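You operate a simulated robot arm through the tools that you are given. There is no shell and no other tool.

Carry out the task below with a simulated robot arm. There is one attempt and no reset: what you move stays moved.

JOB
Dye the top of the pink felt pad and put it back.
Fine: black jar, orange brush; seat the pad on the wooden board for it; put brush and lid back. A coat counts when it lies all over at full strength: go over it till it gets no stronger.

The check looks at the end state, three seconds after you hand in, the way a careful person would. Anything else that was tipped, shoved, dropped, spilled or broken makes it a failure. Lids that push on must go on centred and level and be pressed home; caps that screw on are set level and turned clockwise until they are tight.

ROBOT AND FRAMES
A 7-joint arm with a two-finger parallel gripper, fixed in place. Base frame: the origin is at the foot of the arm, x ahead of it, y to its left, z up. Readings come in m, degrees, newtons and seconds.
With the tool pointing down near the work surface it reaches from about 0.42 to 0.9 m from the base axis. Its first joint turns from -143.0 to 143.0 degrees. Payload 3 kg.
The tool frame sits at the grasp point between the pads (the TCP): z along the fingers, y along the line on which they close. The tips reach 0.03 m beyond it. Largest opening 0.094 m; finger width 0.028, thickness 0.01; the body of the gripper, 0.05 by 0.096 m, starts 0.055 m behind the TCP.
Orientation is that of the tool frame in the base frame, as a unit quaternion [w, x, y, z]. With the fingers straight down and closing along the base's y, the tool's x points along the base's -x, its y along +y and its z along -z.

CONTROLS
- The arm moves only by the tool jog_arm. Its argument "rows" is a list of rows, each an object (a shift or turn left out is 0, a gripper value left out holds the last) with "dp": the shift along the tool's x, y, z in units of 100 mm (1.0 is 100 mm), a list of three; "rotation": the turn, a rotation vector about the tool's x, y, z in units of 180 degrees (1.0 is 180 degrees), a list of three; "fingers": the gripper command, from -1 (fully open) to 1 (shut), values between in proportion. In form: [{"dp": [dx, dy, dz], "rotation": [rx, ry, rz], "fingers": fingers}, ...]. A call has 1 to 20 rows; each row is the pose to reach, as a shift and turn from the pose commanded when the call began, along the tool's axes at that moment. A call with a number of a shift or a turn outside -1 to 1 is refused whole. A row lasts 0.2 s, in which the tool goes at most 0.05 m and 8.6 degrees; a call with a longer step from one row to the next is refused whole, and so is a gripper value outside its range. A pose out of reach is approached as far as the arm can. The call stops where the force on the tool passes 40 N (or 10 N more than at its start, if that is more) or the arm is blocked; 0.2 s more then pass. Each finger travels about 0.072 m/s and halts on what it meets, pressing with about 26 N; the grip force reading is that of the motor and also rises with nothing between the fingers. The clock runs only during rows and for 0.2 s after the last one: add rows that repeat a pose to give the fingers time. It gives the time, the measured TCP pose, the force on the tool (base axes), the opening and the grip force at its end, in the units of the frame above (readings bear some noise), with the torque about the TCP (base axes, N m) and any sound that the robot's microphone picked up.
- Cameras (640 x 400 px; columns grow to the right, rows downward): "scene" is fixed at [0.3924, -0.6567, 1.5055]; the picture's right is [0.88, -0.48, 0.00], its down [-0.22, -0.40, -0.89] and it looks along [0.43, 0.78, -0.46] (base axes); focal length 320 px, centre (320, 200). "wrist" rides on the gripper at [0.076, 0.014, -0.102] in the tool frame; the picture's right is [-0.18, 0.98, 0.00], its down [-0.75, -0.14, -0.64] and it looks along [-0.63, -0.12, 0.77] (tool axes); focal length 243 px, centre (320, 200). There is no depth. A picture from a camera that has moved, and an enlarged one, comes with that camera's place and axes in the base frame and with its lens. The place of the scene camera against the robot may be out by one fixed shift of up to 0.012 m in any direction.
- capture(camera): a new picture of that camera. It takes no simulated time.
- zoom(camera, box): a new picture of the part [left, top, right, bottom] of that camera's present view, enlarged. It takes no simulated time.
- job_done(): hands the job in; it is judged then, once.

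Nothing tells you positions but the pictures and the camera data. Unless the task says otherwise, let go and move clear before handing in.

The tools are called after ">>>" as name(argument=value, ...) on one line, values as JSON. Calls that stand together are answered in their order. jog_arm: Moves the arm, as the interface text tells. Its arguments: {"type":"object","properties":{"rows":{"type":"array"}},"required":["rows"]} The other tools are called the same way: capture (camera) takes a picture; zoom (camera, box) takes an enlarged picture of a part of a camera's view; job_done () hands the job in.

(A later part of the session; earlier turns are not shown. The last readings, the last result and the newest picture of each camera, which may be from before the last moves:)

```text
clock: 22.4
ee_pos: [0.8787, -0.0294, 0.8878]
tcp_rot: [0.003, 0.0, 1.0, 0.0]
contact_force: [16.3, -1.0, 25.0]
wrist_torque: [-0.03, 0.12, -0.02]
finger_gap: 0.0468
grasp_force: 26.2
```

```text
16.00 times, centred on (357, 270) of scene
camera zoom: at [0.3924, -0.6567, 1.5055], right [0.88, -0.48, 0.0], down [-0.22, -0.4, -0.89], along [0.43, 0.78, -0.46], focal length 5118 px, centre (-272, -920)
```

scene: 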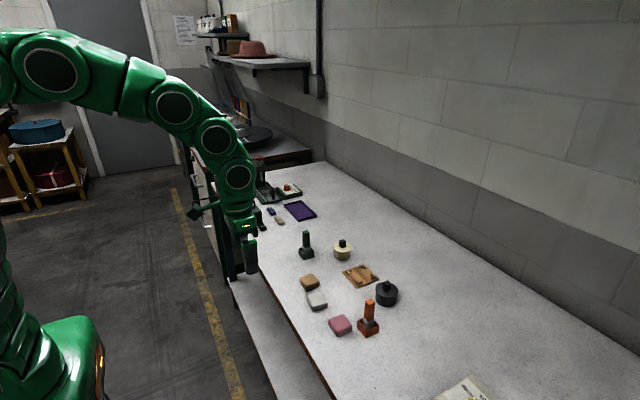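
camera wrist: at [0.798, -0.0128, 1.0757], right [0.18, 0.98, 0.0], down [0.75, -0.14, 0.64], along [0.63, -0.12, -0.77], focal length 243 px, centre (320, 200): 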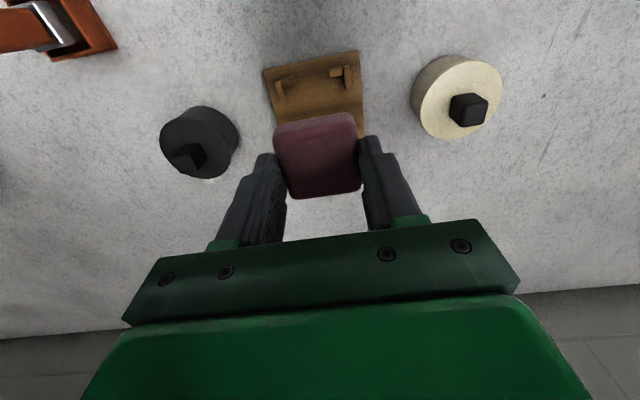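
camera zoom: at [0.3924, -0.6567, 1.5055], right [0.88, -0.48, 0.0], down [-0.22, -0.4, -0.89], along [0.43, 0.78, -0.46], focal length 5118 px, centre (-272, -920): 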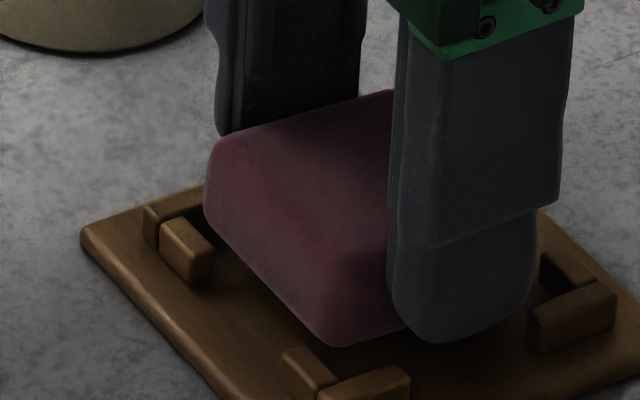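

The torque reading says the contact is at the pad's near (-x) edge on the near stops, about 4 mm above the floor of the seat. I'll lift slightly, shift +2 mm in x, and lower again.

>>> jog_arm(rows=[{"dp": [0, 0, -0.06]}, {"dp": [-0.02, 0, -0.06]}, {"dp": [-0.02, 0, -0.03]}, {"dp": [-0.02, 0, 0.0]}, {"dp": [-0.02, 0, 0.01]}, {"dp": [-0.02, 0, 0.02]}, {"dp": [-0.02, 0, 0.02]}])

>>> zoom(camera="scene", box=[350, 264, 380, 284])

```text
clock: 24.0
ee_pos: [0.8803, -0.0305, 0.8838]
tcp_rot: [0.001, 0.0, 1.0, -0.001]
contact_force: [-0.6, 0.5, -0.4]
wrist_torque: [0.02, -0.02, -0.02]
finger_gap: 0.0467
grasp_force: 26.0
```

```text
16.00 times, centred on (365, 274) of scene
camera zoom: at [0.3924, -0.6567, 1.5055], right [0.88, -0.48, 0.0], down [-0.22, -0.4, -0.89], along [0.43, 0.78, -0.46], focal length 5118 px, centre (-400, -984)
```

zoom: 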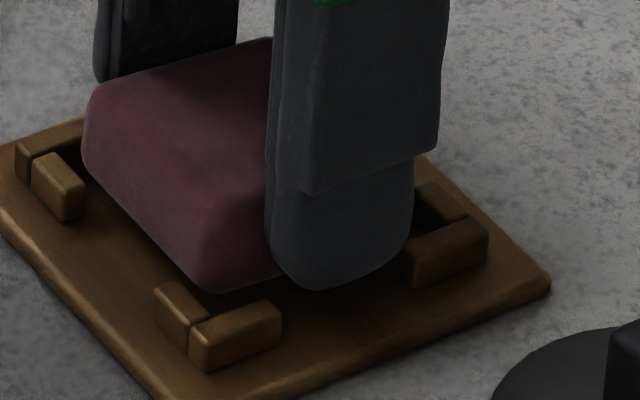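

Now it has gone lower with no force, so the pad is inside the stops. Continuing down in 1 mm steps.

>>> jog_arm(rows=[{"dp": [0, 0, 0.01]}, {"dp": [0, 0, 0.01]}])

>>> jog_arm(rows=[{"dp": [0, 0, 0.01]}, {"dp": [0, 0, 0.01]}])

>>> zoom(camera="scene", box=[350, 264, 380, 284])

```text
clock: 24.6
ee_pos: [0.8789, -0.0297, 0.8833]
tcp_rot: [0.002, -0.001, 1.0, 0.0]
contact_force: [0.3, 0.7, 5.8]
wrist_torque: [0.01, -0.09, 0.02]
finger_gap: 0.0466
grasp_force: 26.0
```

```text
clock: 25.2
ee_pos: [0.8809, -0.0293, 0.8833]
tcp_rot: [0.002, 0.0, 1.0, -0.001]
contact_force: [0.3, 1.3, 18.3]
wrist_torque: [0.06, -0.42, 0.05]
finger_gap: 0.0466
grasp_force: 26.3
```

```text
16.00 times, centred on (365, 274) of scene
camera zoom: at [0.3924, -0.6567, 1.5055], right [0.88, -0.48, 0.0], down [-0.22, -0.4, -0.89], along [0.43, 0.78, -0.46], focal length 5118 px, centre (-400, -984)
```

zoom: 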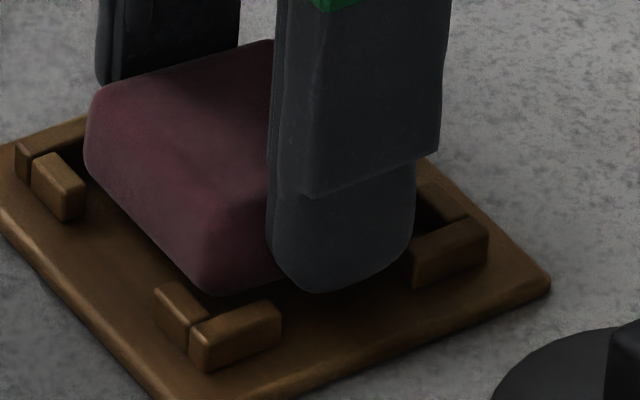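

The remaining contact is at the pad's far edge on the board floor (pad slightly pitched in the grip), so it will drop flat on release. I'll ease up 0.5 mm and open the fingers partly.

>>> jog_arm(rows=[{"dp": [0, 0, -0.01]}, {"dp": [0, 0, -0.01], "fingers": -0.1}, {"dp": [0, 0, -0.01], "fingers": -0.2}, {"dp": [0, 0, -0.01], "fingers": -0.3}, {"dp": [0, 0, -0.01], "fingers": -0.3}])

>>> zoom(camera="scene", box=[350, 264, 380, 284])

>>> zoom(camera="wrist", box=[220, 80, 420, 220])

```text
clock: 26.4
ee_pos: [0.8795, -0.03, 0.8835]
tcp_rot: [0.001, 0.001, 1.0, -0.001]
contact_force: [0.6, 0.9, 1.2]
wrist_torque: [0.04, 0.0, -0.01]
finger_gap: 0.0609
grasp_force: 0.1
```

```text
16.00 times, centred on (365, 274) of scene
camera zoom: at [0.3924, -0.6567, 1.5055], right [0.88, -0.48, 0.0], down [-0.22, -0.4, -0.89], along [0.43, 0.78, -0.46], focal length 5118 px, centre (-400, -984)
```

zoom: 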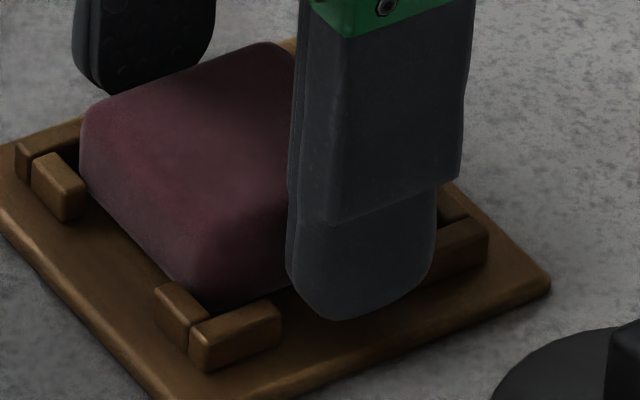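

```text
2.86 times, centred on (320, 150) of wrist
camera zoom: at [0.8013, -0.015, 0.9844], right [0.19, 0.98, 0.0], down [0.75, -0.14, 0.64], along [0.63, -0.12, -0.77], focal length 693 px, centre (320, 343)
```

zoom: 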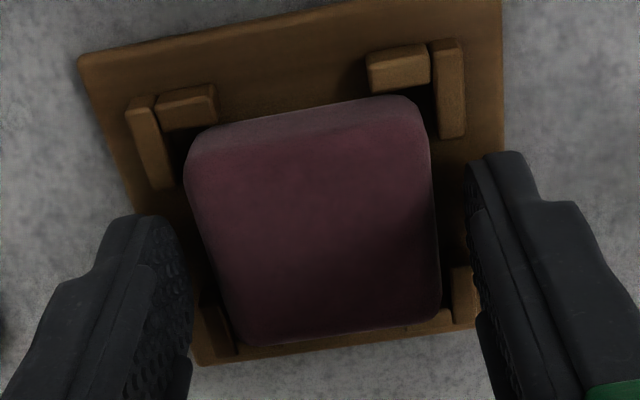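

The pad has dropped flat into the seat. I'll lift straight up and inspect.

>>> jog_arm(rows=[{"dp": [0, 0, -0.1]}, {"dp": [0, 0, -0.3]}, {"dp": [0, 0, -0.6]}, {"dp": [0, 0, -1.0]}, {"dp": [0, 0, -1.0], "fingers": -1}, {"dp": [0, 0, -1.0]}])

>>> jog_arm(rows=[{"dp": [0.3, 0, -0.1]}, {"dp": [0.7, 0, -0.2]}, {"dp": [1.0, 0, -0.3]}, {"dp": [1.0, 0, -0.3]}])

>>> zoom(camera="wrist", box=[256, 140, 384, 220])

>>> zoom(camera="scene", box=[345, 260, 385, 290])

>>> capture(camera="scene")

```text
clock: 27.8
ee_pos: [0.8786, -0.0287, 0.9826]
tcp_rot: [0.001, 0.0, 1.0, -0.001]
contact_force: [-0.3, 0.1, 0.3]
wrist_torque: [0.03, 0.01, 0.03]
finger_gap: 0.094
grasp_force: 0.1
```

```text
clock: 28.8
ee_pos: [0.7776, -0.0289, 1.0122]
tcp_rot: [0.002, 0.0, 1.0, -0.001]
contact_force: [0.4, 0.6, 0.3]
wrist_torque: [0.0, 0.04, -0.02]
finger_gap: 0.094
grasp_force: 0.1
```

```text
5.00 times, centred on (320, 180) of wrist
camera zoom: at [0.7008, -0.0139, 1.1141], right [0.18, 0.98, 0.0], down [0.75, -0.14, 0.64], along [0.63, -0.12, -0.77], focal length 1213 px, centre (320, 300)
```

zoom: 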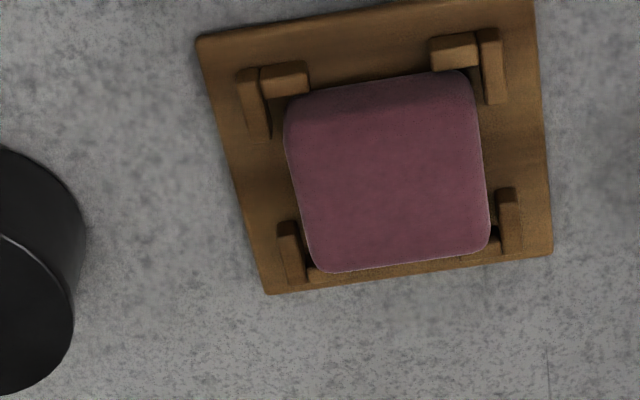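

```text
13.33 times, centred on (365, 275) of scene
camera zoom: at [0.3924, -0.6567, 1.5055], right [0.88, -0.48, 0.0], down [-0.22, -0.4, -0.89], along [0.43, 0.78, -0.46], focal length 4265 px, centre (-280, -800)
```

zoom: 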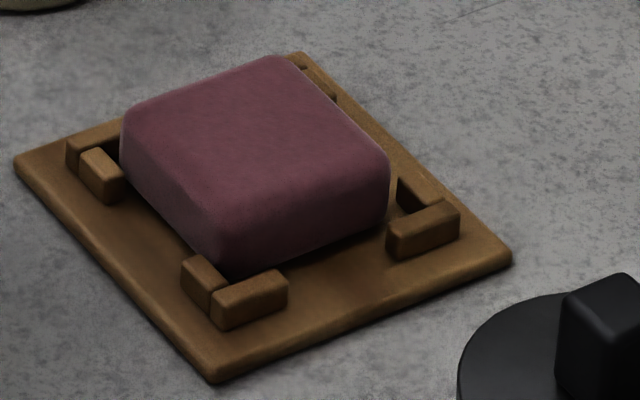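

```text
taken
```

scene: 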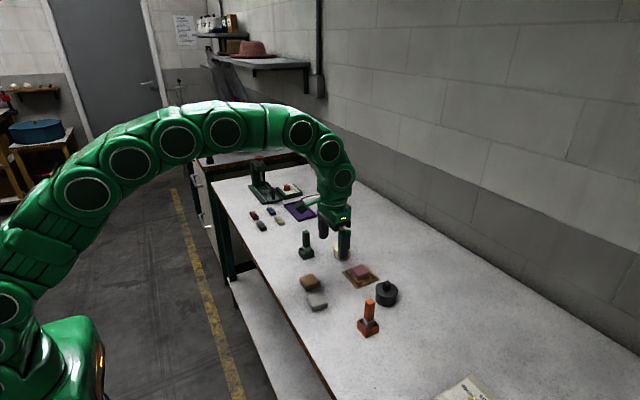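

The pad sits flat inside all four stops and the board has not moved. Next I'll look closely at the jar lid and its knob.

>>> jog_arm(rows=[{"dp": [-0.1, -0.4, 0.05]}, {"dp": [-0.2, -0.8, 0.1]}, {"dp": [-0.22, -1.0, 0.1]}, {"dp": [-0.22, -1.0, 0.1]}])

>>> jog_arm(rows=[{"dp": [0, -0.2, 0]}, {"dp": [0, -0.2, 0]}])

>>> capture(camera="wrist")

>>> zoom(camera="wrist", box=[276, 140, 404, 220])

>>> zoom(camera="scene", box=[372, 276, 402, 306])

```text
clock: 29.8
ee_pos: [0.8003, -0.1295, 1.0015]
tcp_rot: [0.001, 0.001, 1.0, -0.001]
contact_force: [0.4, -0.8, 0.7]
wrist_torque: [-0.02, -0.01, -0.01]
finger_gap: 0.0939
grasp_force: 0.1
```

```text
clock: 30.4
ee_pos: [0.8018, -0.1486, 1.0021]
tcp_rot: [0.001, 0.0, 1.0, -0.001]
contact_force: [-0.8, -0.1, 0.2]
wrist_torque: [0.01, -0.03, 0.0]
finger_gap: 0.0939
grasp_force: 0.0
```

```text
taken
camera wrist: at [0.7238, -0.1341, 1.1045], right [0.18, 0.98, 0.0], down [0.75, -0.14, 0.64], along [0.63, -0.12, -0.77], focal length 243 px, centre (320, 200)
```

wrist: 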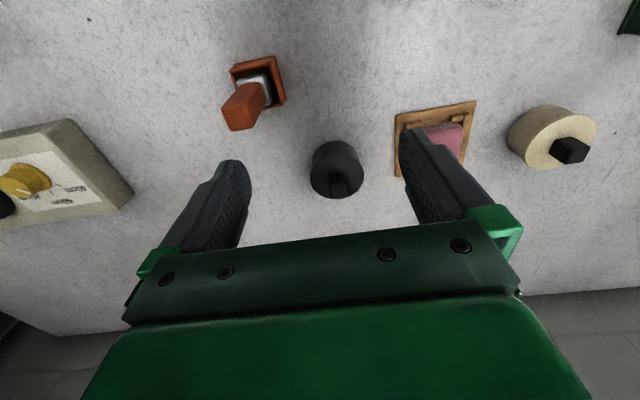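

```text
5.00 times, centred on (340, 180) of wrist
camera zoom: at [0.7238, -0.1341, 1.1045], right [0.18, 0.98, 0.0], down [0.75, -0.14, 0.64], along [0.63, -0.12, -0.77], focal length 1213 px, centre (220, 300)
```

zoom: 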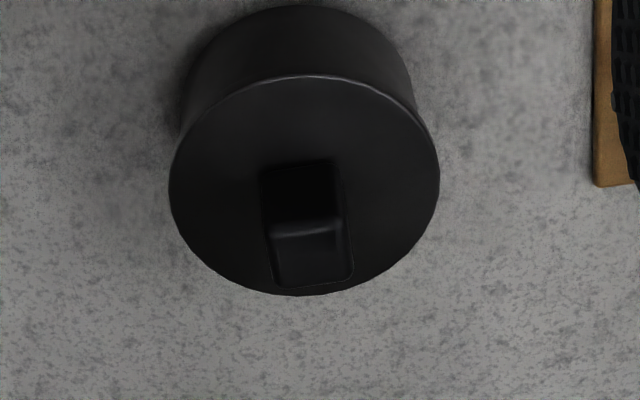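

```text
13.33 times, centred on (387, 291) of scene
camera zoom: at [0.3924, -0.6567, 1.5055], right [0.88, -0.48, 0.0], down [-0.22, -0.4, -0.89], along [0.43, 0.78, -0.46], focal length 4265 px, centre (-573, -1013)
```

zoom: 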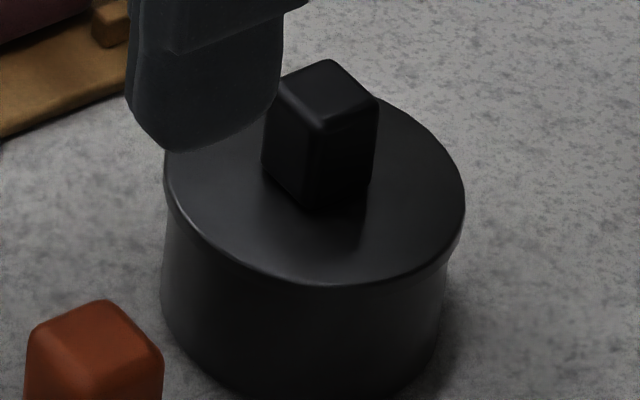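

The knob is about 16 mm wide, centred near (0.8875, -0.145), top at about z≈0.896; the lid top is near 0.8715. I'll move over it and check reach and alignment.

>>> jog_arm(rows=[{"dp": [-0.3, 0, 0], "fingers": -0.2}, {"dp": [-0.6, 0.02, 0.1]}, {"dp": [-0.85, 0.036, 0.3]}, {"dp": [-0.85, 0.036, 0.4]}, {"dp": [-0.85, 0.036, 0.4]}])

>>> capture(camera="wrist")

>>> zoom(camera="wrist", box=[256, 120, 384, 200])

>>> zoom(camera="scene", box=[360, 250, 420, 310])

```text
clock: 31.6
ee_pos: [0.8871, -0.1455, 0.9624]
tcp_rot: [0.0, 0.0, 1.0, 0.001]
contact_force: [-0.6, -0.3, -0.1]
wrist_torque: [-0.02, 0.03, 0.0]
finger_gap: 0.0566
grasp_force: 0.2
```

```text
taken
camera wrist: at [0.8086, -0.1308, 1.064], right [0.18, 0.98, 0.0], down [0.75, -0.14, 0.64], along [0.63, -0.12, -0.77], focal length 243 px, centre (320, 200)
```

wrist: 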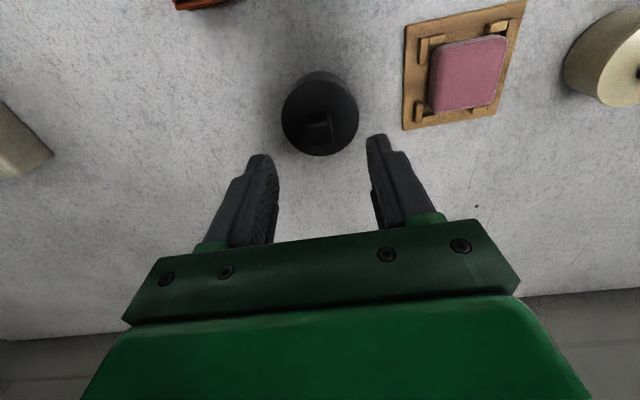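

```text
5.00 times, centred on (320, 160) of wrist
camera zoom: at [0.8086, -0.1308, 1.064], right [0.18, 0.98, 0.0], down [0.75, -0.14, 0.64], along [0.63, -0.12, -0.77], focal length 1213 px, centre (320, 400)
```

zoom: 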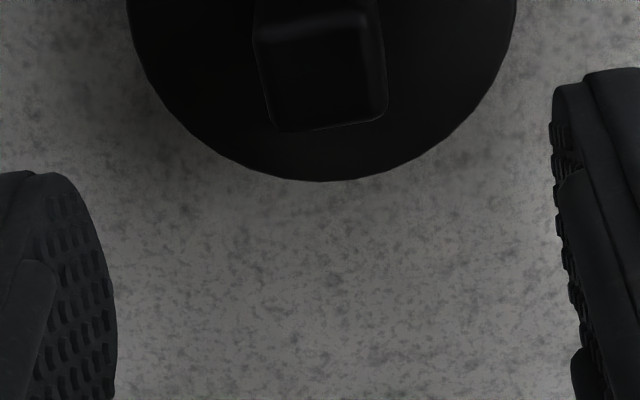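

```text
6.67 times, centred on (390, 280) of scene
camera zoom: at [0.3924, -0.6567, 1.5055], right [0.88, -0.48, 0.0], down [-0.22, -0.4, -0.89], along [0.43, 0.78, -0.46], focal length 2132 px, centre (-147, -333)
```

zoom: 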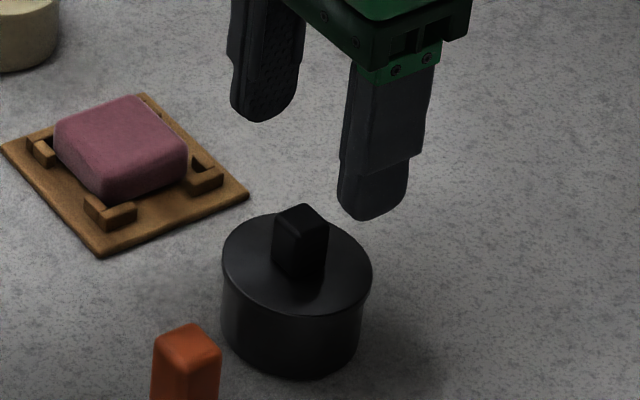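

The knob centre refines to (0.886, -0.1447). I'll descend to TCP z≈0.906 and grip the knob.

>>> jog_arm(rows=[{"dp": [0.01, 0.008, 0.2]}, {"dp": [0.01, 0.008, 0.4]}, {"dp": [0.01, 0.008, 0.5]}, {"dp": [0.01, 0.008, 0.565]}, {"dp": [0.01, 0.008, 0.565]}])

>>> zoom(camera="scene", box=[365, 260, 411, 306])

>>> zoom(camera="wrist", box=[240, 120, 400, 220])

```text
clock: 32.8
ee_pos: [0.886, -0.145, 0.9084]
tcp_rot: [0.002, 0.001, 1.0, -0.001]
contact_force: [-9.6, 2.3, 21.8]
wrist_torque: [0.14, 0.29, 0.03]
finger_gap: 0.0562
grasp_force: 0.1
```

```text
8.70 times, centred on (388, 283) of scene
camera zoom: at [0.3924, -0.6567, 1.5055], right [0.88, -0.48, 0.0], down [-0.22, -0.4, -0.89], along [0.43, 0.78, -0.46], focal length 2781 px, centre (-271, -522)
```

zoom: 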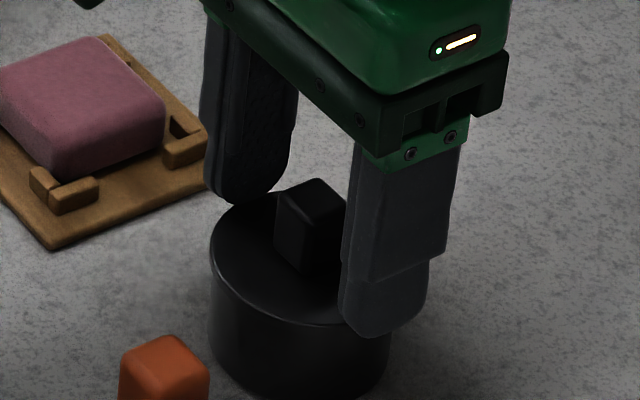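

```text
4.00 times, centred on (320, 170) of wrist
camera zoom: at [0.8073, -0.1304, 1.0096], right [0.18, 0.98, 0.0], down [0.75, -0.14, 0.65], along [0.63, -0.12, -0.76], focal length 970 px, centre (320, 320)
```

zoom: 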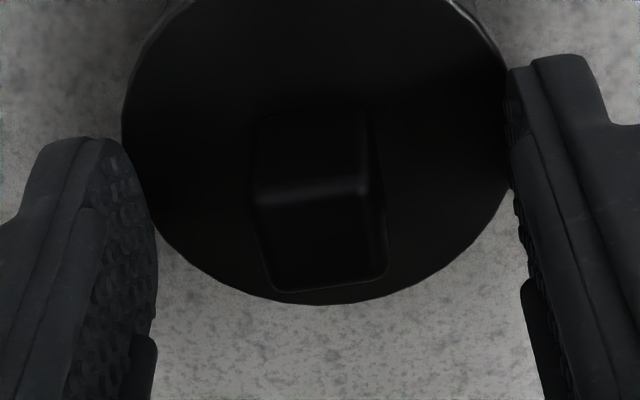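

The tips touched the lid, so the lid top is about z≈0.878 and the knob centre is nearer (0.8833, -0.1443). I'll raise a few mm, correct x, then close on the knob.

>>> jog_arm(rows=[{"dp": [0, 0, -0.06]}, {"dp": [0.027, 0.006, -0.055]}, {"dp": [0.027, 0.006, -0.055], "fingers": 0.2}, {"dp": [0.027, 0.006, -0.055], "fingers": 0.6}, {"dp": [0.027, 0.006, -0.055], "fingers": 1}, {"dp": [0.027, 0.006, -0.055], "fingers": 1}, {"dp": [0.027, 0.006, -0.055], "fingers": 1}])

>>> zoom(camera="scene", box=[365, 260, 411, 306])

>>> zoom(camera="wrist", box=[240, 120, 400, 220])

```text
clock: 34.4
ee_pos: [0.8827, -0.1456, 0.9125]
tcp_rot: [0.0, 0.0, 1.0, -0.001]
contact_force: [0.0, -1.0, 0.5]
wrist_torque: [-0.01, 0.0, 0.02]
finger_gap: 0.0168
grasp_force: 26.2
heard: snap
```

```text
8.70 times, centred on (388, 283) of scene
camera zoom: at [0.3924, -0.6567, 1.5055], right [0.88, -0.48, 0.0], down [-0.22, -0.4, -0.89], along [0.43, 0.78, -0.46], focal length 2781 px, centre (-271, -522)
```

zoom: 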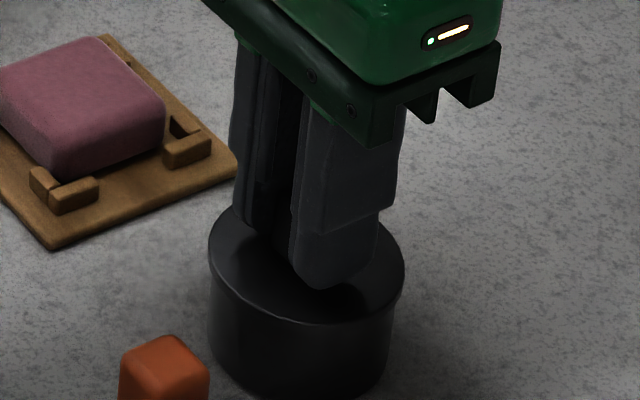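

```text
4.00 times, centred on (320, 170) of wrist
camera zoom: at [0.8044, -0.1297, 1.0138], right [0.18, 0.98, 0.0], down [0.75, -0.14, 0.64], along [0.63, -0.12, -0.77], focal length 970 px, centre (320, 320)
```

zoom: 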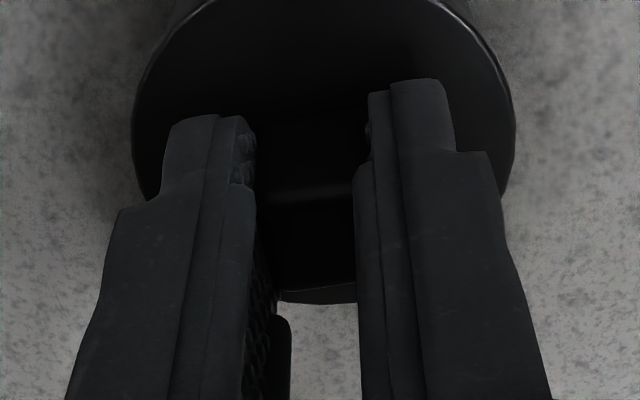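

The knob is gripped (gap 16.8 mm) and I heard a snap, probably the lid's snap fit. I'll lift gently and watch the forces.

>>> jog_arm(rows=[{"dp": [0, 0, -0.02]}, {"dp": [0, 0, -0.04]}, {"dp": [0, 0, -0.06]}, {"dp": [0, 0, -0.08]}])

>>> zoom(camera="scene", box=[365, 260, 411, 306])

```text
clock: 35.4
ee_pos: [0.8826, -0.1448, 0.9195]
tcp_rot: [0.001, -0.001, 1.0, -0.001]
contact_force: [-0.2, -0.2, -1.1]
wrist_torque: [0.0, 0.0, 0.02]
finger_gap: 0.017
grasp_force: 25.7
```

```text
8.70 times, centred on (388, 283) of scene
camera zoom: at [0.3924, -0.6567, 1.5055], right [0.88, -0.48, 0.0], down [-0.22, -0.4, -0.89], along [0.43, 0.78, -0.46], focal length 2781 px, centre (-271, -522)
```

zoom: 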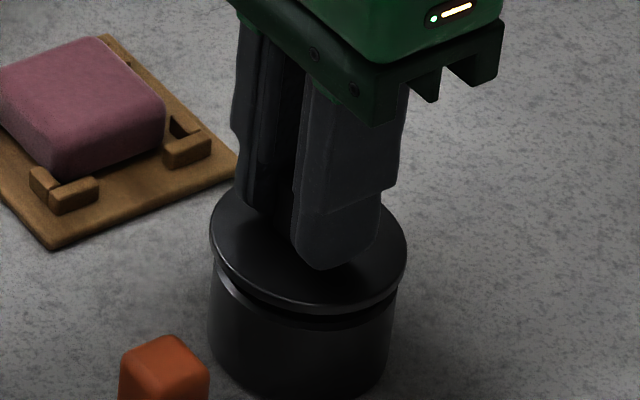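

The lid came off freely and the jar stayed put. I'll raise it and carry it to a clear spot on the table near (0.79, -0.10).

>>> jog_arm(rows=[{"dp": [0, 0, -0.2]}, {"dp": [0, 0, -0.4]}, {"dp": [0.25, 0.1, -0.5]}, {"dp": [0.5, 0.25, -0.5]}, {"dp": [0.75, 0.35, -0.5]}, {"dp": [0.93, 0.45, -0.5]}, {"dp": [0.93, 0.45, -0.5]}])

>>> capture(camera="wrist")

>>> zoom(camera="scene", box=[320, 230, 430, 340])

>>> zoom(camera="scene", box=[365, 270, 411, 310])

```text
clock: 37.0
ee_pos: [0.7883, -0.0989, 0.9717]
tcp_rot: [0.0, 0.0, 1.0, -0.001]
contact_force: [0.2, 0.0, 0.2]
wrist_torque: [0.0, 0.03, 0.02]
finger_gap: 0.0167
grasp_force: 26.0
```

```text
taken
camera wrist: at [0.7111, -0.0843, 1.0723], right [0.18, 0.98, 0.0], down [0.75, -0.14, 0.64], along [0.63, -0.12, -0.77], focal length 243 px, centre (320, 200)
```

wrist: 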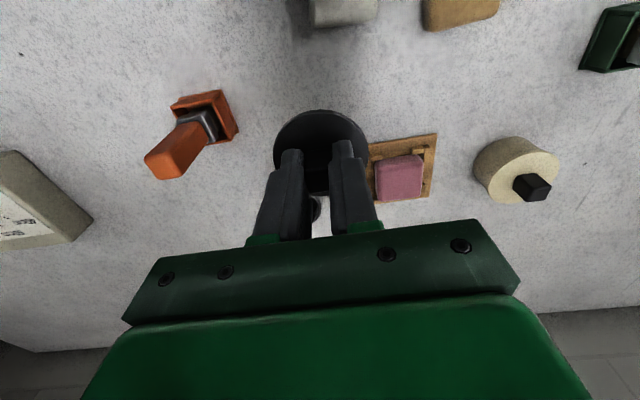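

```text
3.64 times, centred on (375, 285) of scene
camera zoom: at [0.3924, -0.6567, 1.5055], right [0.88, -0.48, 0.0], down [-0.22, -0.4, -0.89], along [0.43, 0.78, -0.46], focal length 1163 px, centre (120, -109)
```

zoom: 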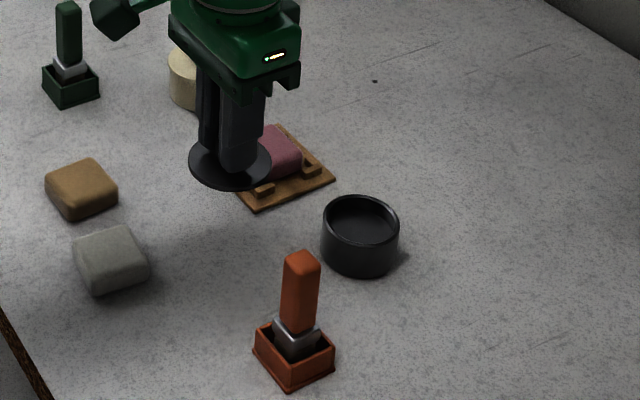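

```text
10.00 times, centred on (388, 290) of scene
camera zoom: at [0.3924, -0.6567, 1.5055], right [0.88, -0.48, 0.0], down [-0.22, -0.4, -0.89], along [0.43, 0.78, -0.46], focal length 3199 px, centre (-360, -700)
```

zoom: 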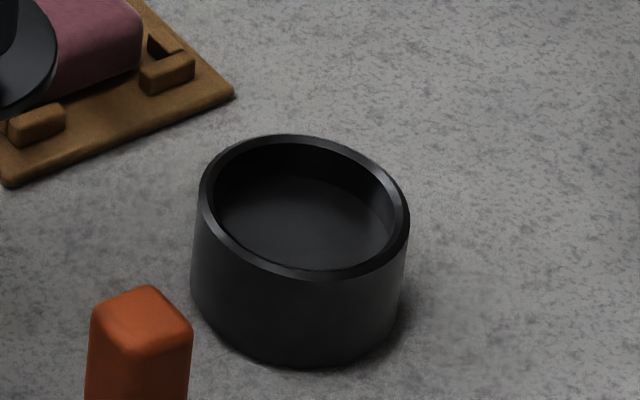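

The jar is open with dye visible about 1 cm below the rim. I'll lower the lid onto the clear table spot, watching for contact.

>>> jog_arm(rows=[{"dp": [0, 0, 0.3]}, {"dp": [0, 0, 0.6]}, {"dp": [0, 0, 0.7]}, {"dp": [0, 0, 0.76]}, {"dp": [0, 0, 0.8]}, {"dp": [0, 0, 0.82]}])

>>> zoom(camera="scene", box=[330, 260, 390, 310])

```text
clock: 38.4
ee_pos: [0.7895, -0.1006, 0.8883]
tcp_rot: [0.001, 0.0, 1.0, -0.001]
contact_force: [0.3, 0.1, -0.6]
wrist_torque: [0.0, 0.0, 0.01]
finger_gap: 0.0169
grasp_force: 26.4
```

```text
8.00 times, centred on (360, 285) of scene
camera zoom: at [0.3924, -0.6567, 1.5055], right [0.88, -0.48, 0.0], down [-0.22, -0.4, -0.89], along [0.43, 0.78, -0.46], focal length 2559 px, centre (0, -480)
```

zoom: 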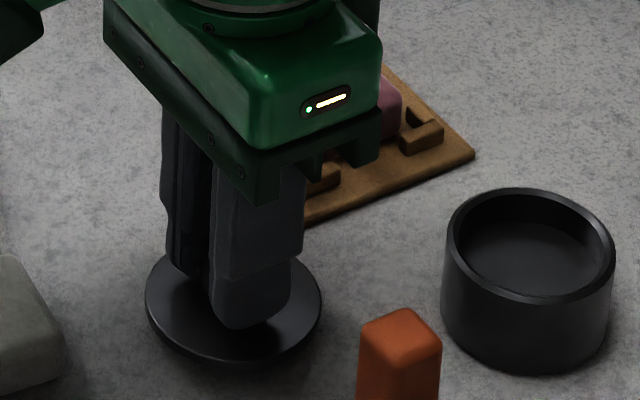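

>>> jog_arm(rows=[{"dp": [0, 0, 0.02]}, {"dp": [0, 0, 0.04]}, {"dp": [0, 0, 0.04]}])

>>> jog_arm(rows=[{"dp": [0, 0, 0.015]}, {"dp": [0, 0, 0.03]}, {"dp": [0, 0, 0.03]}])

```text
clock: 39.2
ee_pos: [0.7902, -0.0993, 0.8838]
tcp_rot: [0.0, -0.001, 1.0, 0.0]
contact_force: [0.7, 0.9, -0.9]
wrist_torque: [-0.01, 0.02, 0.02]
finger_gap: 0.0168
grasp_force: 26.3
```

```text
clock: 40.0
ee_pos: [0.7887, -0.0983, 0.8818]
tcp_rot: [0.002, 0.0, 1.0, 0.0]
contact_force: [-1.2, -0.2, 13.5]
wrist_torque: [0.03, 0.05, 0.03]
finger_gap: 0.0169
grasp_force: 26.0
```

The lid is on the table (13 N contact). I'll ease off, release, and rise.

>>> jog_arm(rows=[{"dp": [0, 0, -0.012]}, {"dp": [0, 0, -0.012], "fingers": 0.4}, {"dp": [0, 0, -0.012], "fingers": 0.1}, {"dp": [0, 0, -0.012], "fingers": 0.1}, {"dp": [0, 0, -0.2], "fingers": 0.1}, {"dp": [0, 0, -0.6], "fingers": 0.1}, {"dp": [0, 0, -1.0], "fingers": 0.1}, {"dp": [0, 0, -1.0], "fingers": -0.3}])

>>> capture(camera="wrist")

>>> zoom(camera="scene", box=[320, 250, 420, 345])

```text
clock: 41.8
ee_pos: [0.7901, -0.0996, 0.9804]
tcp_rot: [0.001, 0.0, 1.0, -0.001]
contact_force: [1.1, -0.5, -0.4]
wrist_torque: [0.01, 0.01, -0.01]
finger_gap: 0.0611
grasp_force: 0.0
```

```text
taken
camera wrist: at [0.7118, -0.0843, 1.0822], right [0.18, 0.98, 0.0], down [0.75, -0.14, 0.64], along [0.63, -0.12, -0.77], focal length 243 px, centre (320, 200)
```

wrist: 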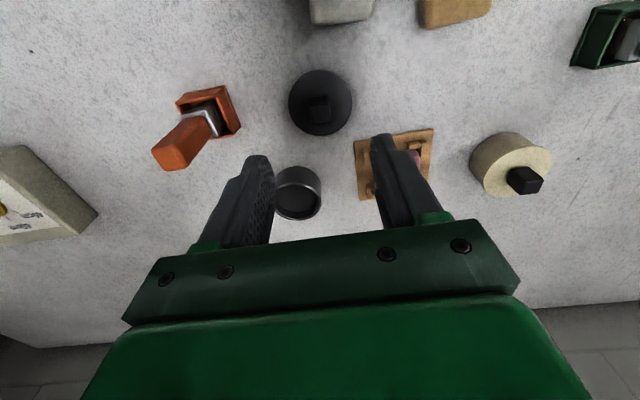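

```text
4.21 times, centred on (370, 298) of scene
camera zoom: at [0.3924, -0.6567, 1.5055], right [0.88, -0.48, 0.0], down [-0.22, -0.4, -0.89], along [0.43, 0.78, -0.46], focal length 1347 px, centre (110, -210)
```

zoom: 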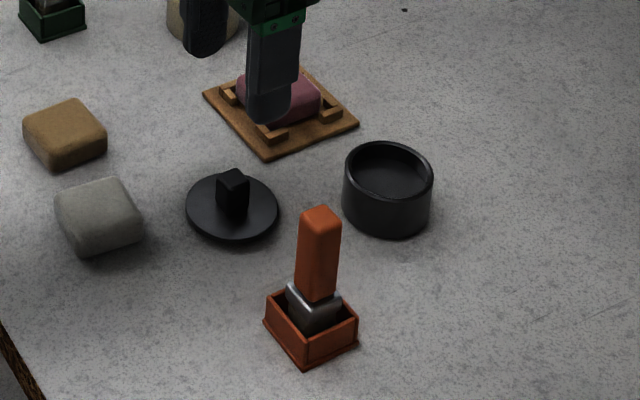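

The lid rests flat. Next I'll view the brush handle closely before grasping it.

>>> jog_arm(rows=[{"dp": [0, 0, -0.4], "fingers": -1}, {"dp": [0.3, -0.2, -0.7]}, {"dp": [0.6, -0.5, -0.7]}, {"dp": [0.9, -0.8, -0.7]}, {"dp": [1.0, -1.0, -0.7]}, {"dp": [1.0, -1.0, -0.7]}])

>>> capture(camera="wrist")

>>> zoom(camera="wrist", box=[256, 150, 384, 230])

>>> zoom(camera="scene", box=[350, 290, 390, 340])

```text
clock: 43.2
ee_pos: [0.6892, -0.2, 1.052]
tcp_rot: [0.001, 0.0, 1.0, 0.0]
contact_force: [0.2, -0.2, -0.3]
wrist_torque: [-0.01, -0.01, 0.0]
finger_gap: 0.094
grasp_force: 0.1
```

```text
taken
camera wrist: at [0.6117, -0.1848, 1.1532], right [0.18, 0.98, 0.0], down [0.75, -0.14, 0.64], along [0.63, -0.12, -0.77], focal length 243 px, centre (320, 200)
```

wrist: 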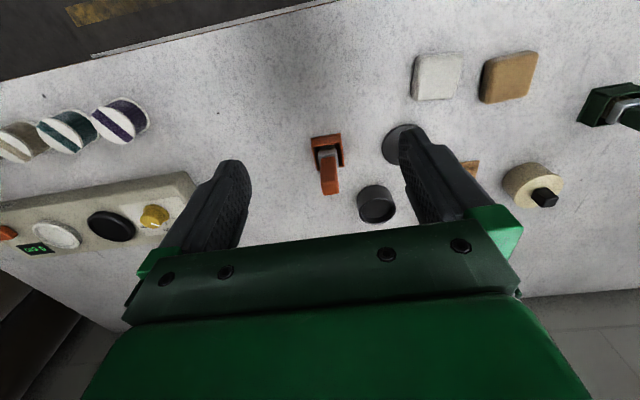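

```text
5.00 times, centred on (320, 190) of wrist
camera zoom: at [0.6117, -0.1848, 1.1532], right [0.18, 0.98, 0.0], down [0.75, -0.14, 0.64], along [0.63, -0.12, -0.77], focal length 1213 px, centre (320, 250)
```

zoom: 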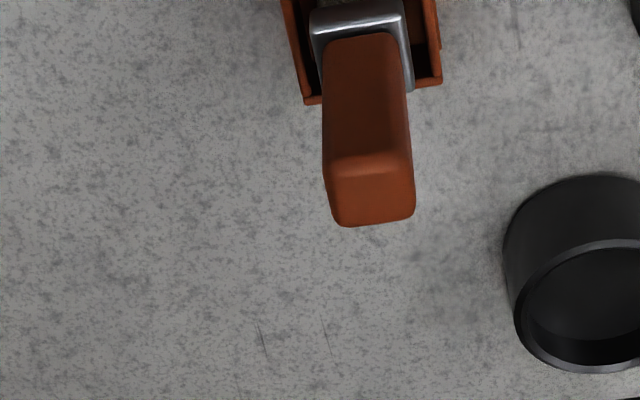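

```text
8.00 times, centred on (370, 315) of scene
camera zoom: at [0.3924, -0.6567, 1.5055], right [0.88, -0.48, 0.0], down [-0.22, -0.4, -0.89], along [0.43, 0.78, -0.46], focal length 2559 px, centre (-80, -720)
```

zoom: 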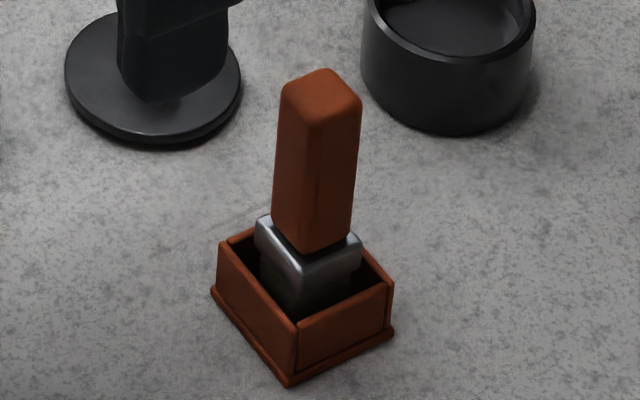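

The handle top is about 18 mm square, centred near (0.777, -0.2035), top z≈0.936. I'll go over it, then descend to TCP z≈0.92.

>>> jog_arm(rows=[{"dp": [-0.3, -0.03, 0]}, {"dp": [-0.6, -0.035, 0]}, {"dp": [-0.885, -0.035, 0.2]}, {"dp": [-0.885, -0.035, 0.5]}, {"dp": [-0.885, -0.035, 0.5]}])

>>> zoom(camera="wrist", box=[220, 100, 420, 230])

>>> zoom(camera="scene", box=[330, 260, 410, 340])

```text
clock: 44.4
ee_pos: [0.7776, -0.2027, 1.0018]
tcp_rot: [0.0, 0.0, 1.0, 0.0]
contact_force: [-0.4, 0.2, 0.3]
wrist_torque: [0.0, 0.02, -0.01]
finger_gap: 0.0939
grasp_force: 0.0
```

```text
3.08 times, centred on (320, 165) of wrist
camera zoom: at [0.7001, -0.1879, 1.1033], right [0.18, 0.98, 0.0], down [0.75, -0.14, 0.64], along [0.63, -0.12, -0.77], focal length 746 px, centre (320, 308)
```

zoom: 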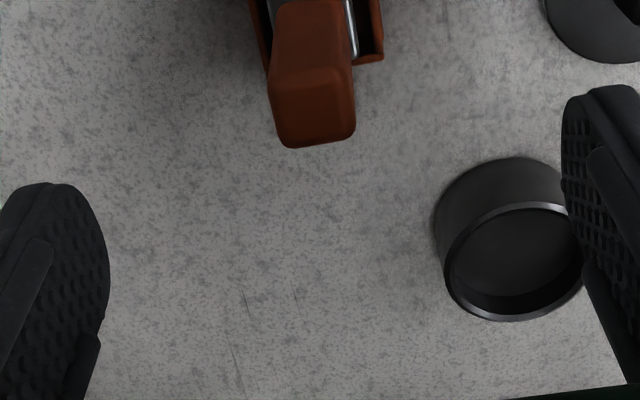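

```text
5.00 times, centred on (370, 300) of scene
camera zoom: at [0.3924, -0.6567, 1.5055], right [0.88, -0.48, 0.0], down [-0.22, -0.4, -0.89], along [0.43, 0.78, -0.46], focal length 1599 px, centre (70, -300)
```

zoom: 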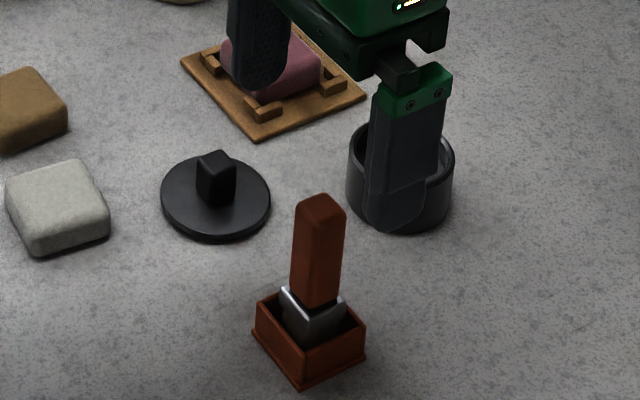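

The handle is centred under the open fingers (centre ≈ (0.776, -0.203)). Descending and gripping.

>>> jog_arm(rows=[{"dp": [0.015, -0.003, 0.3]}, {"dp": [0.015, -0.003, 0.6]}, {"dp": [0.015, -0.003, 0.75]}, {"dp": [0.015, -0.003, 0.82]}, {"dp": [0.015, -0.003, 0.82]}])

>>> jog_arm(rows=[{"fingers": -0.3}, {"fingers": 0.2}, {"fingers": 0.7}, {"fingers": 1}, {"fingers": 1}, {"fingers": 1}])

>>> zoom(camera="wrist", box=[220, 100, 420, 230])

>>> zoom(camera="scene", box=[345, 285, 395, 340])

```text
clock: 45.6
ee_pos: [0.7768, -0.2035, 0.9195]
tcp_rot: [0.001, 0.001, 1.0, -0.001]
contact_force: [-0.4, -0.8, -1.0]
wrist_torque: [-0.02, 0.03, -0.03]
finger_gap: 0.0941
grasp_force: 0.1
```

```text
clock: 47.0
ee_pos: [0.777, -0.2039, 0.9182]
tcp_rot: [0.002, 0.0, 1.0, -0.001]
contact_force: [1.1, 0.1, -0.6]
wrist_torque: [0.02, 0.02, 0.01]
finger_gap: 0.0232
grasp_force: 25.8
```

```text
3.08 times, centred on (320, 165) of wrist
camera zoom: at [0.6986, -0.1888, 1.0206], right [0.18, 0.98, 0.0], down [0.75, -0.14, 0.64], along [0.63, -0.12, -0.77], focal length 746 px, centre (320, 308)
```

zoom: 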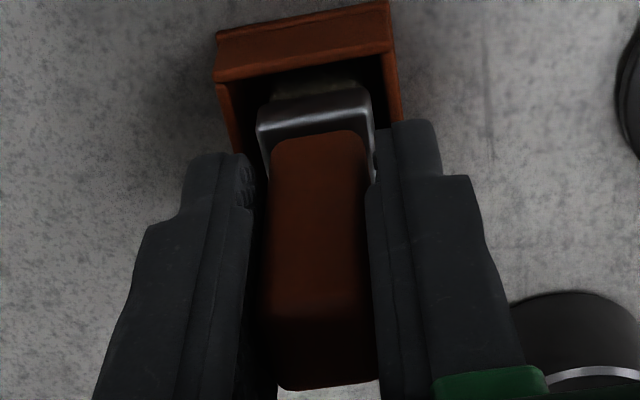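

```text
7.27 times, centred on (370, 312) of scene
camera zoom: at [0.3924, -0.6567, 1.5055], right [0.88, -0.48, 0.0], down [-0.22, -0.4, -0.89], along [0.43, 0.78, -0.46], focal length 2326 px, centre (-44, -618)
```

zoom: 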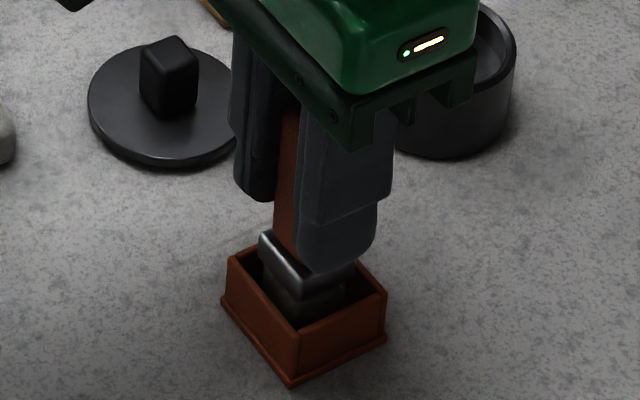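

The 23 mm gap suggests the tips caught the wider ferrule rather than the handle. I'll reopen, rise 13 mm, and grip the handle itself.

>>> jog_arm(rows=[{"fingers": 0.3}, {"fingers": 0.3}, {"dp": [0.005, 0.003, -0.13], "fingers": 0.3}, {"dp": [0.005, 0.003, -0.13], "fingers": 0.3}, {"dp": [0.005, 0.003, -0.13], "fingers": 0.6}, {"dp": [0.005, 0.003, -0.13], "fingers": 1}, {"dp": [0.005, 0.003, -0.13], "fingers": 1}, {"dp": [0.005, 0.003, -0.13], "fingers": 1}])

>>> zoom(camera="wrist", box=[220, 100, 420, 230])

>>> zoom(camera="scene", box=[345, 285, 395, 340])

```text
clock: 48.8
ee_pos: [0.7756, -0.2041, 0.9319]
tcp_rot: [0.0, 0.0, 1.0, -0.001]
contact_force: [-0.5, -0.4, -0.5]
wrist_torque: [0.02, -0.01, 0.01]
finger_gap: 0.023
grasp_force: 26.1
```

```text
3.08 times, centred on (320, 165) of wrist
camera zoom: at [0.6984, -0.1884, 1.0338], right [0.18, 0.98, 0.0], down [0.75, -0.14, 0.64], along [0.63, -0.12, -0.77], focal length 746 px, centre (320, 308)
```

zoom: 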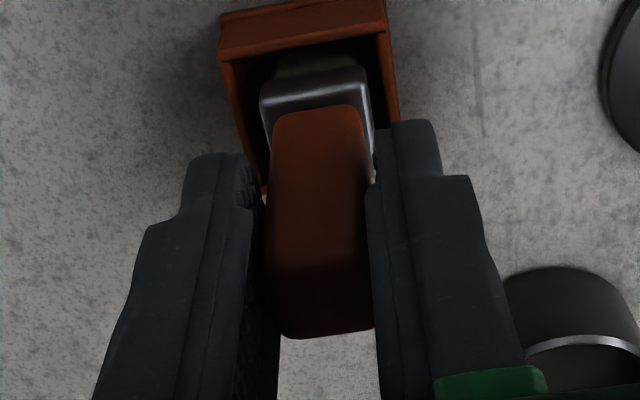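

```text
7.27 times, centred on (370, 312) of scene
camera zoom: at [0.3924, -0.6567, 1.5055], right [0.88, -0.48, 0.0], down [-0.22, -0.4, -0.89], along [0.43, 0.78, -0.46], focal length 2326 px, centre (-44, -618)
```

zoom: 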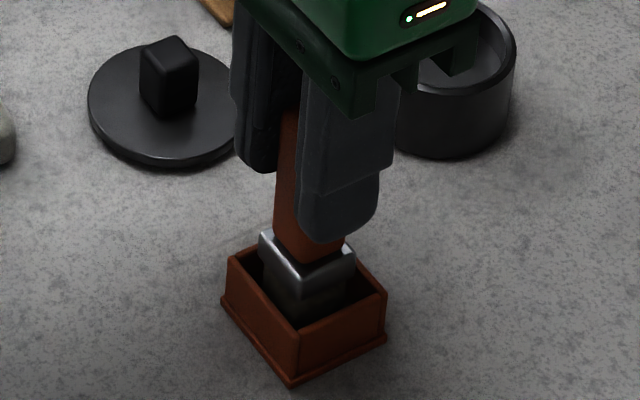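

The grip is on the handle now (it is simply ~23 mm wide). I'll record this pose (0.7757, -0.204, 0.932) and lift the brush straight up.

>>> jog_arm(rows=[{"dp": [0, 0, -0.05]}, {"dp": [0, 0, -0.15]}, {"dp": [0, 0, -0.35]}, {"dp": [0, 0, -0.6]}, {"dp": [0, 0, -0.8]}, {"dp": [0, 0, -0.8]}])

>>> zoom(camera="scene", box=[340, 255, 400, 335])

>>> zoom(camera="wrist", box=[220, 80, 420, 220])

```text
clock: 50.2
ee_pos: [0.7752, -0.2038, 1.0123]
tcp_rot: [0.002, 0.0, 1.0, -0.001]
contact_force: [0.2, -0.3, -0.2]
wrist_torque: [0.0, -0.01, -0.01]
finger_gap: 0.0233
grasp_force: 26.5
```

```text
5.00 times, centred on (370, 295) of scene
camera zoom: at [0.3924, -0.6567, 1.5055], right [0.88, -0.48, 0.0], down [-0.22, -0.4, -0.89], along [0.43, 0.78, -0.46], focal length 1599 px, centre (70, -275)
```

zoom: 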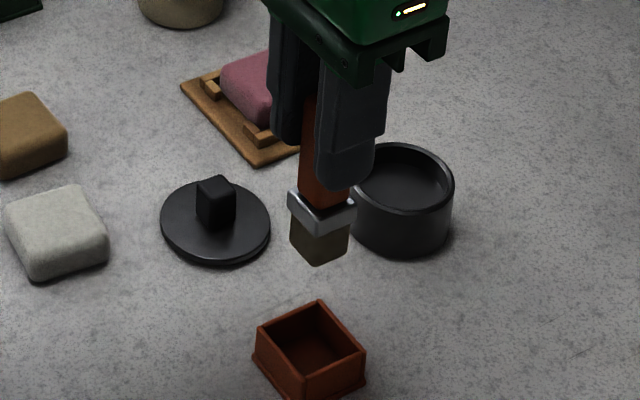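

```text
2.86 times, centred on (320, 150) of wrist
camera zoom: at [0.6979, -0.1887, 1.1138], right [0.18, 0.98, 0.0], down [0.75, -0.14, 0.64], along [0.63, -0.12, -0.77], focal length 693 px, centre (320, 343)
```

zoom: 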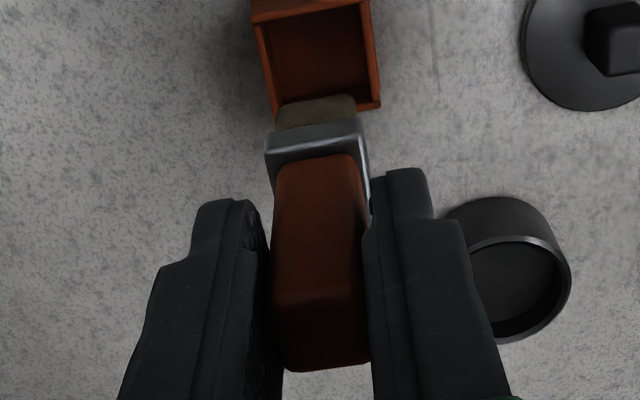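

The brush is out: the bristle block is ~21 mm wide with its tip about 79 mm below the TCP. I'll move it over the jar at (0.883, -0.144).

>>> jog_arm(rows=[{"dp": [-0.3, 0.17, 0]}, {"dp": [-0.6, 0.34, 0]}, {"dp": [-0.9, 0.5, 0]}, {"dp": [-0.98, 0.597, 0]}, {"dp": [-0.98, 0.597, 0]}])

>>> jog_arm(rows=[{"dp": [-0.095, 0, 0]}, {"dp": [-0.095, 0, 0.2]}, {"dp": [-0.095, 0, 0.4]}, {"dp": [-0.095, 0, 0.4]}])

>>> zoom(camera="wrist", box=[220, 80, 420, 220])

>>> zoom(camera="scene", box=[365, 250, 415, 310])

```text
clock: 51.4
ee_pos: [0.8746, -0.1441, 1.0119]
tcp_rot: [0.0, -0.001, 1.0, 0.0]
contact_force: [-1.1, 0.0, -1.1]
wrist_torque: [0.0, 0.0, -0.02]
finger_gap: 0.0232
grasp_force: 26.4
```

```text
clock: 52.4
ee_pos: [0.8829, -0.1431, 0.9735]
tcp_rot: [0.001, 0.001, 1.0, -0.001]
contact_force: [0.3, 0.3, -0.1]
wrist_torque: [0.01, -0.01, 0.0]
finger_gap: 0.0233
grasp_force: 26.0
out of reach, approached as far as the arm can: row 1
```

```text
2.86 times, centred on (320, 150) of wrist
camera zoom: at [0.8052, -0.1288, 1.0743], right [0.18, 0.98, 0.0], down [0.75, -0.14, 0.64], along [0.63, -0.12, -0.77], focal length 693 px, centre (320, 343)
```

zoom: 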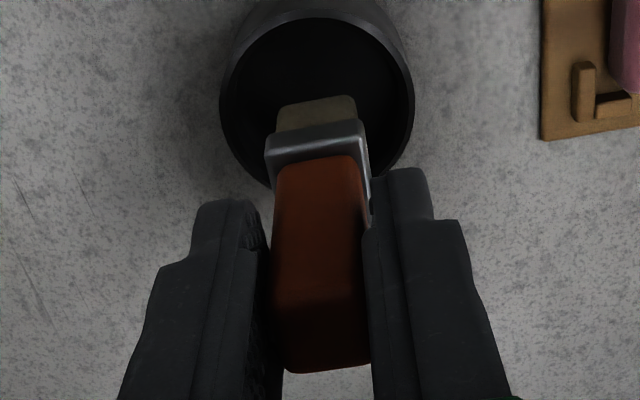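

```text
6.67 times, centred on (390, 280) of scene
camera zoom: at [0.3924, -0.6567, 1.5055], right [0.88, -0.48, 0.0], down [-0.22, -0.4, -0.89], along [0.43, 0.78, -0.46], focal length 2132 px, centre (-147, -333)
```

zoom: 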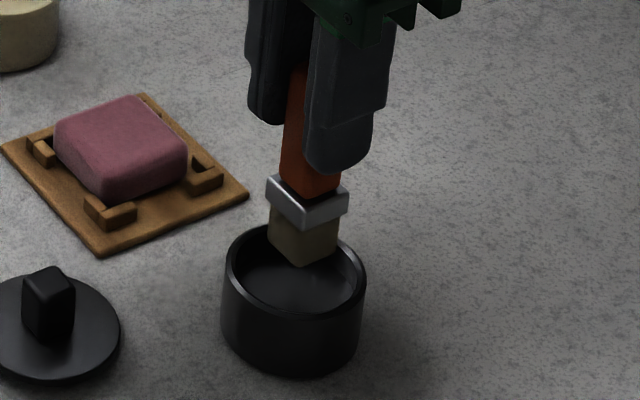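

The bristles are centred over the jar mouth. I'll lower slowly to dip.

>>> jog_arm(rows=[{"dp": [0, 0.005, 0.15]}, {"dp": [0, 0.005, 0.25]}, {"dp": [0, 0.005, 0.32]}, {"dp": [0, 0.005, 0.36]}, {"dp": [0, 0.005, 0.4]}, {"dp": [0, 0.005, 0.4]}])

>>> zoom(camera="scene", box=[370, 265, 410, 305])

>>> zoom(camera="wrist", box=[240, 100, 400, 200])

```text
clock: 53.8
ee_pos: [0.8823, -0.1431, 0.9314]
tcp_rot: [0.001, -0.001, 1.0, -0.001]
contact_force: [0.3, -0.9, 22.2]
wrist_torque: [-0.04, -0.18, 0.03]
finger_gap: 0.0231
grasp_force: 26.3
```

```text
10.00 times, centred on (390, 285) of scene
camera zoom: at [0.3924, -0.6567, 1.5055], right [0.88, -0.48, 0.0], down [-0.22, -0.4, -0.89], along [0.43, 0.78, -0.46], focal length 3199 px, centre (-380, -650)
```

zoom: 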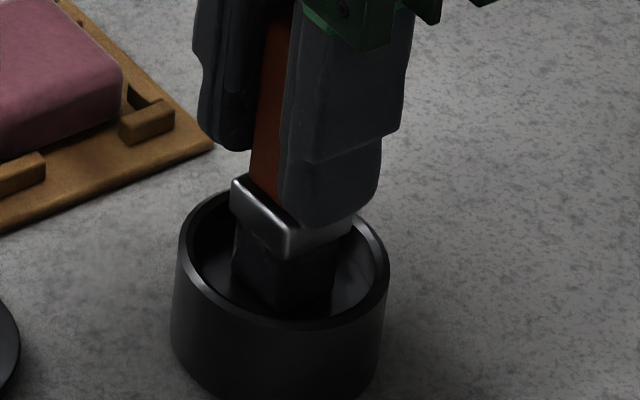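

```text
4.00 times, centred on (320, 150) of wrist
camera zoom: at [0.8052, -0.1281, 1.034], right [0.18, 0.98, 0.0], down [0.75, -0.14, 0.64], along [0.63, -0.12, -0.77], focal length 970 px, centre (320, 400)
```

zoom: 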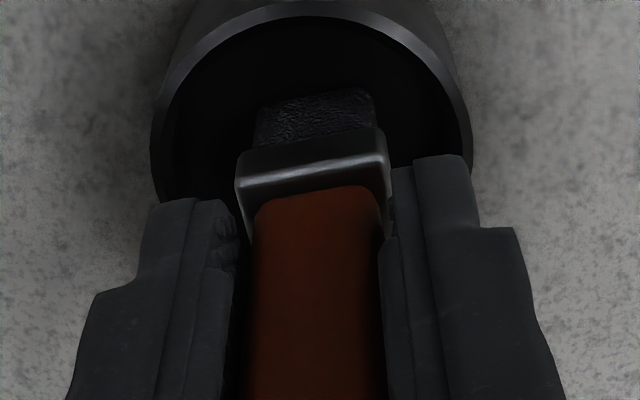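

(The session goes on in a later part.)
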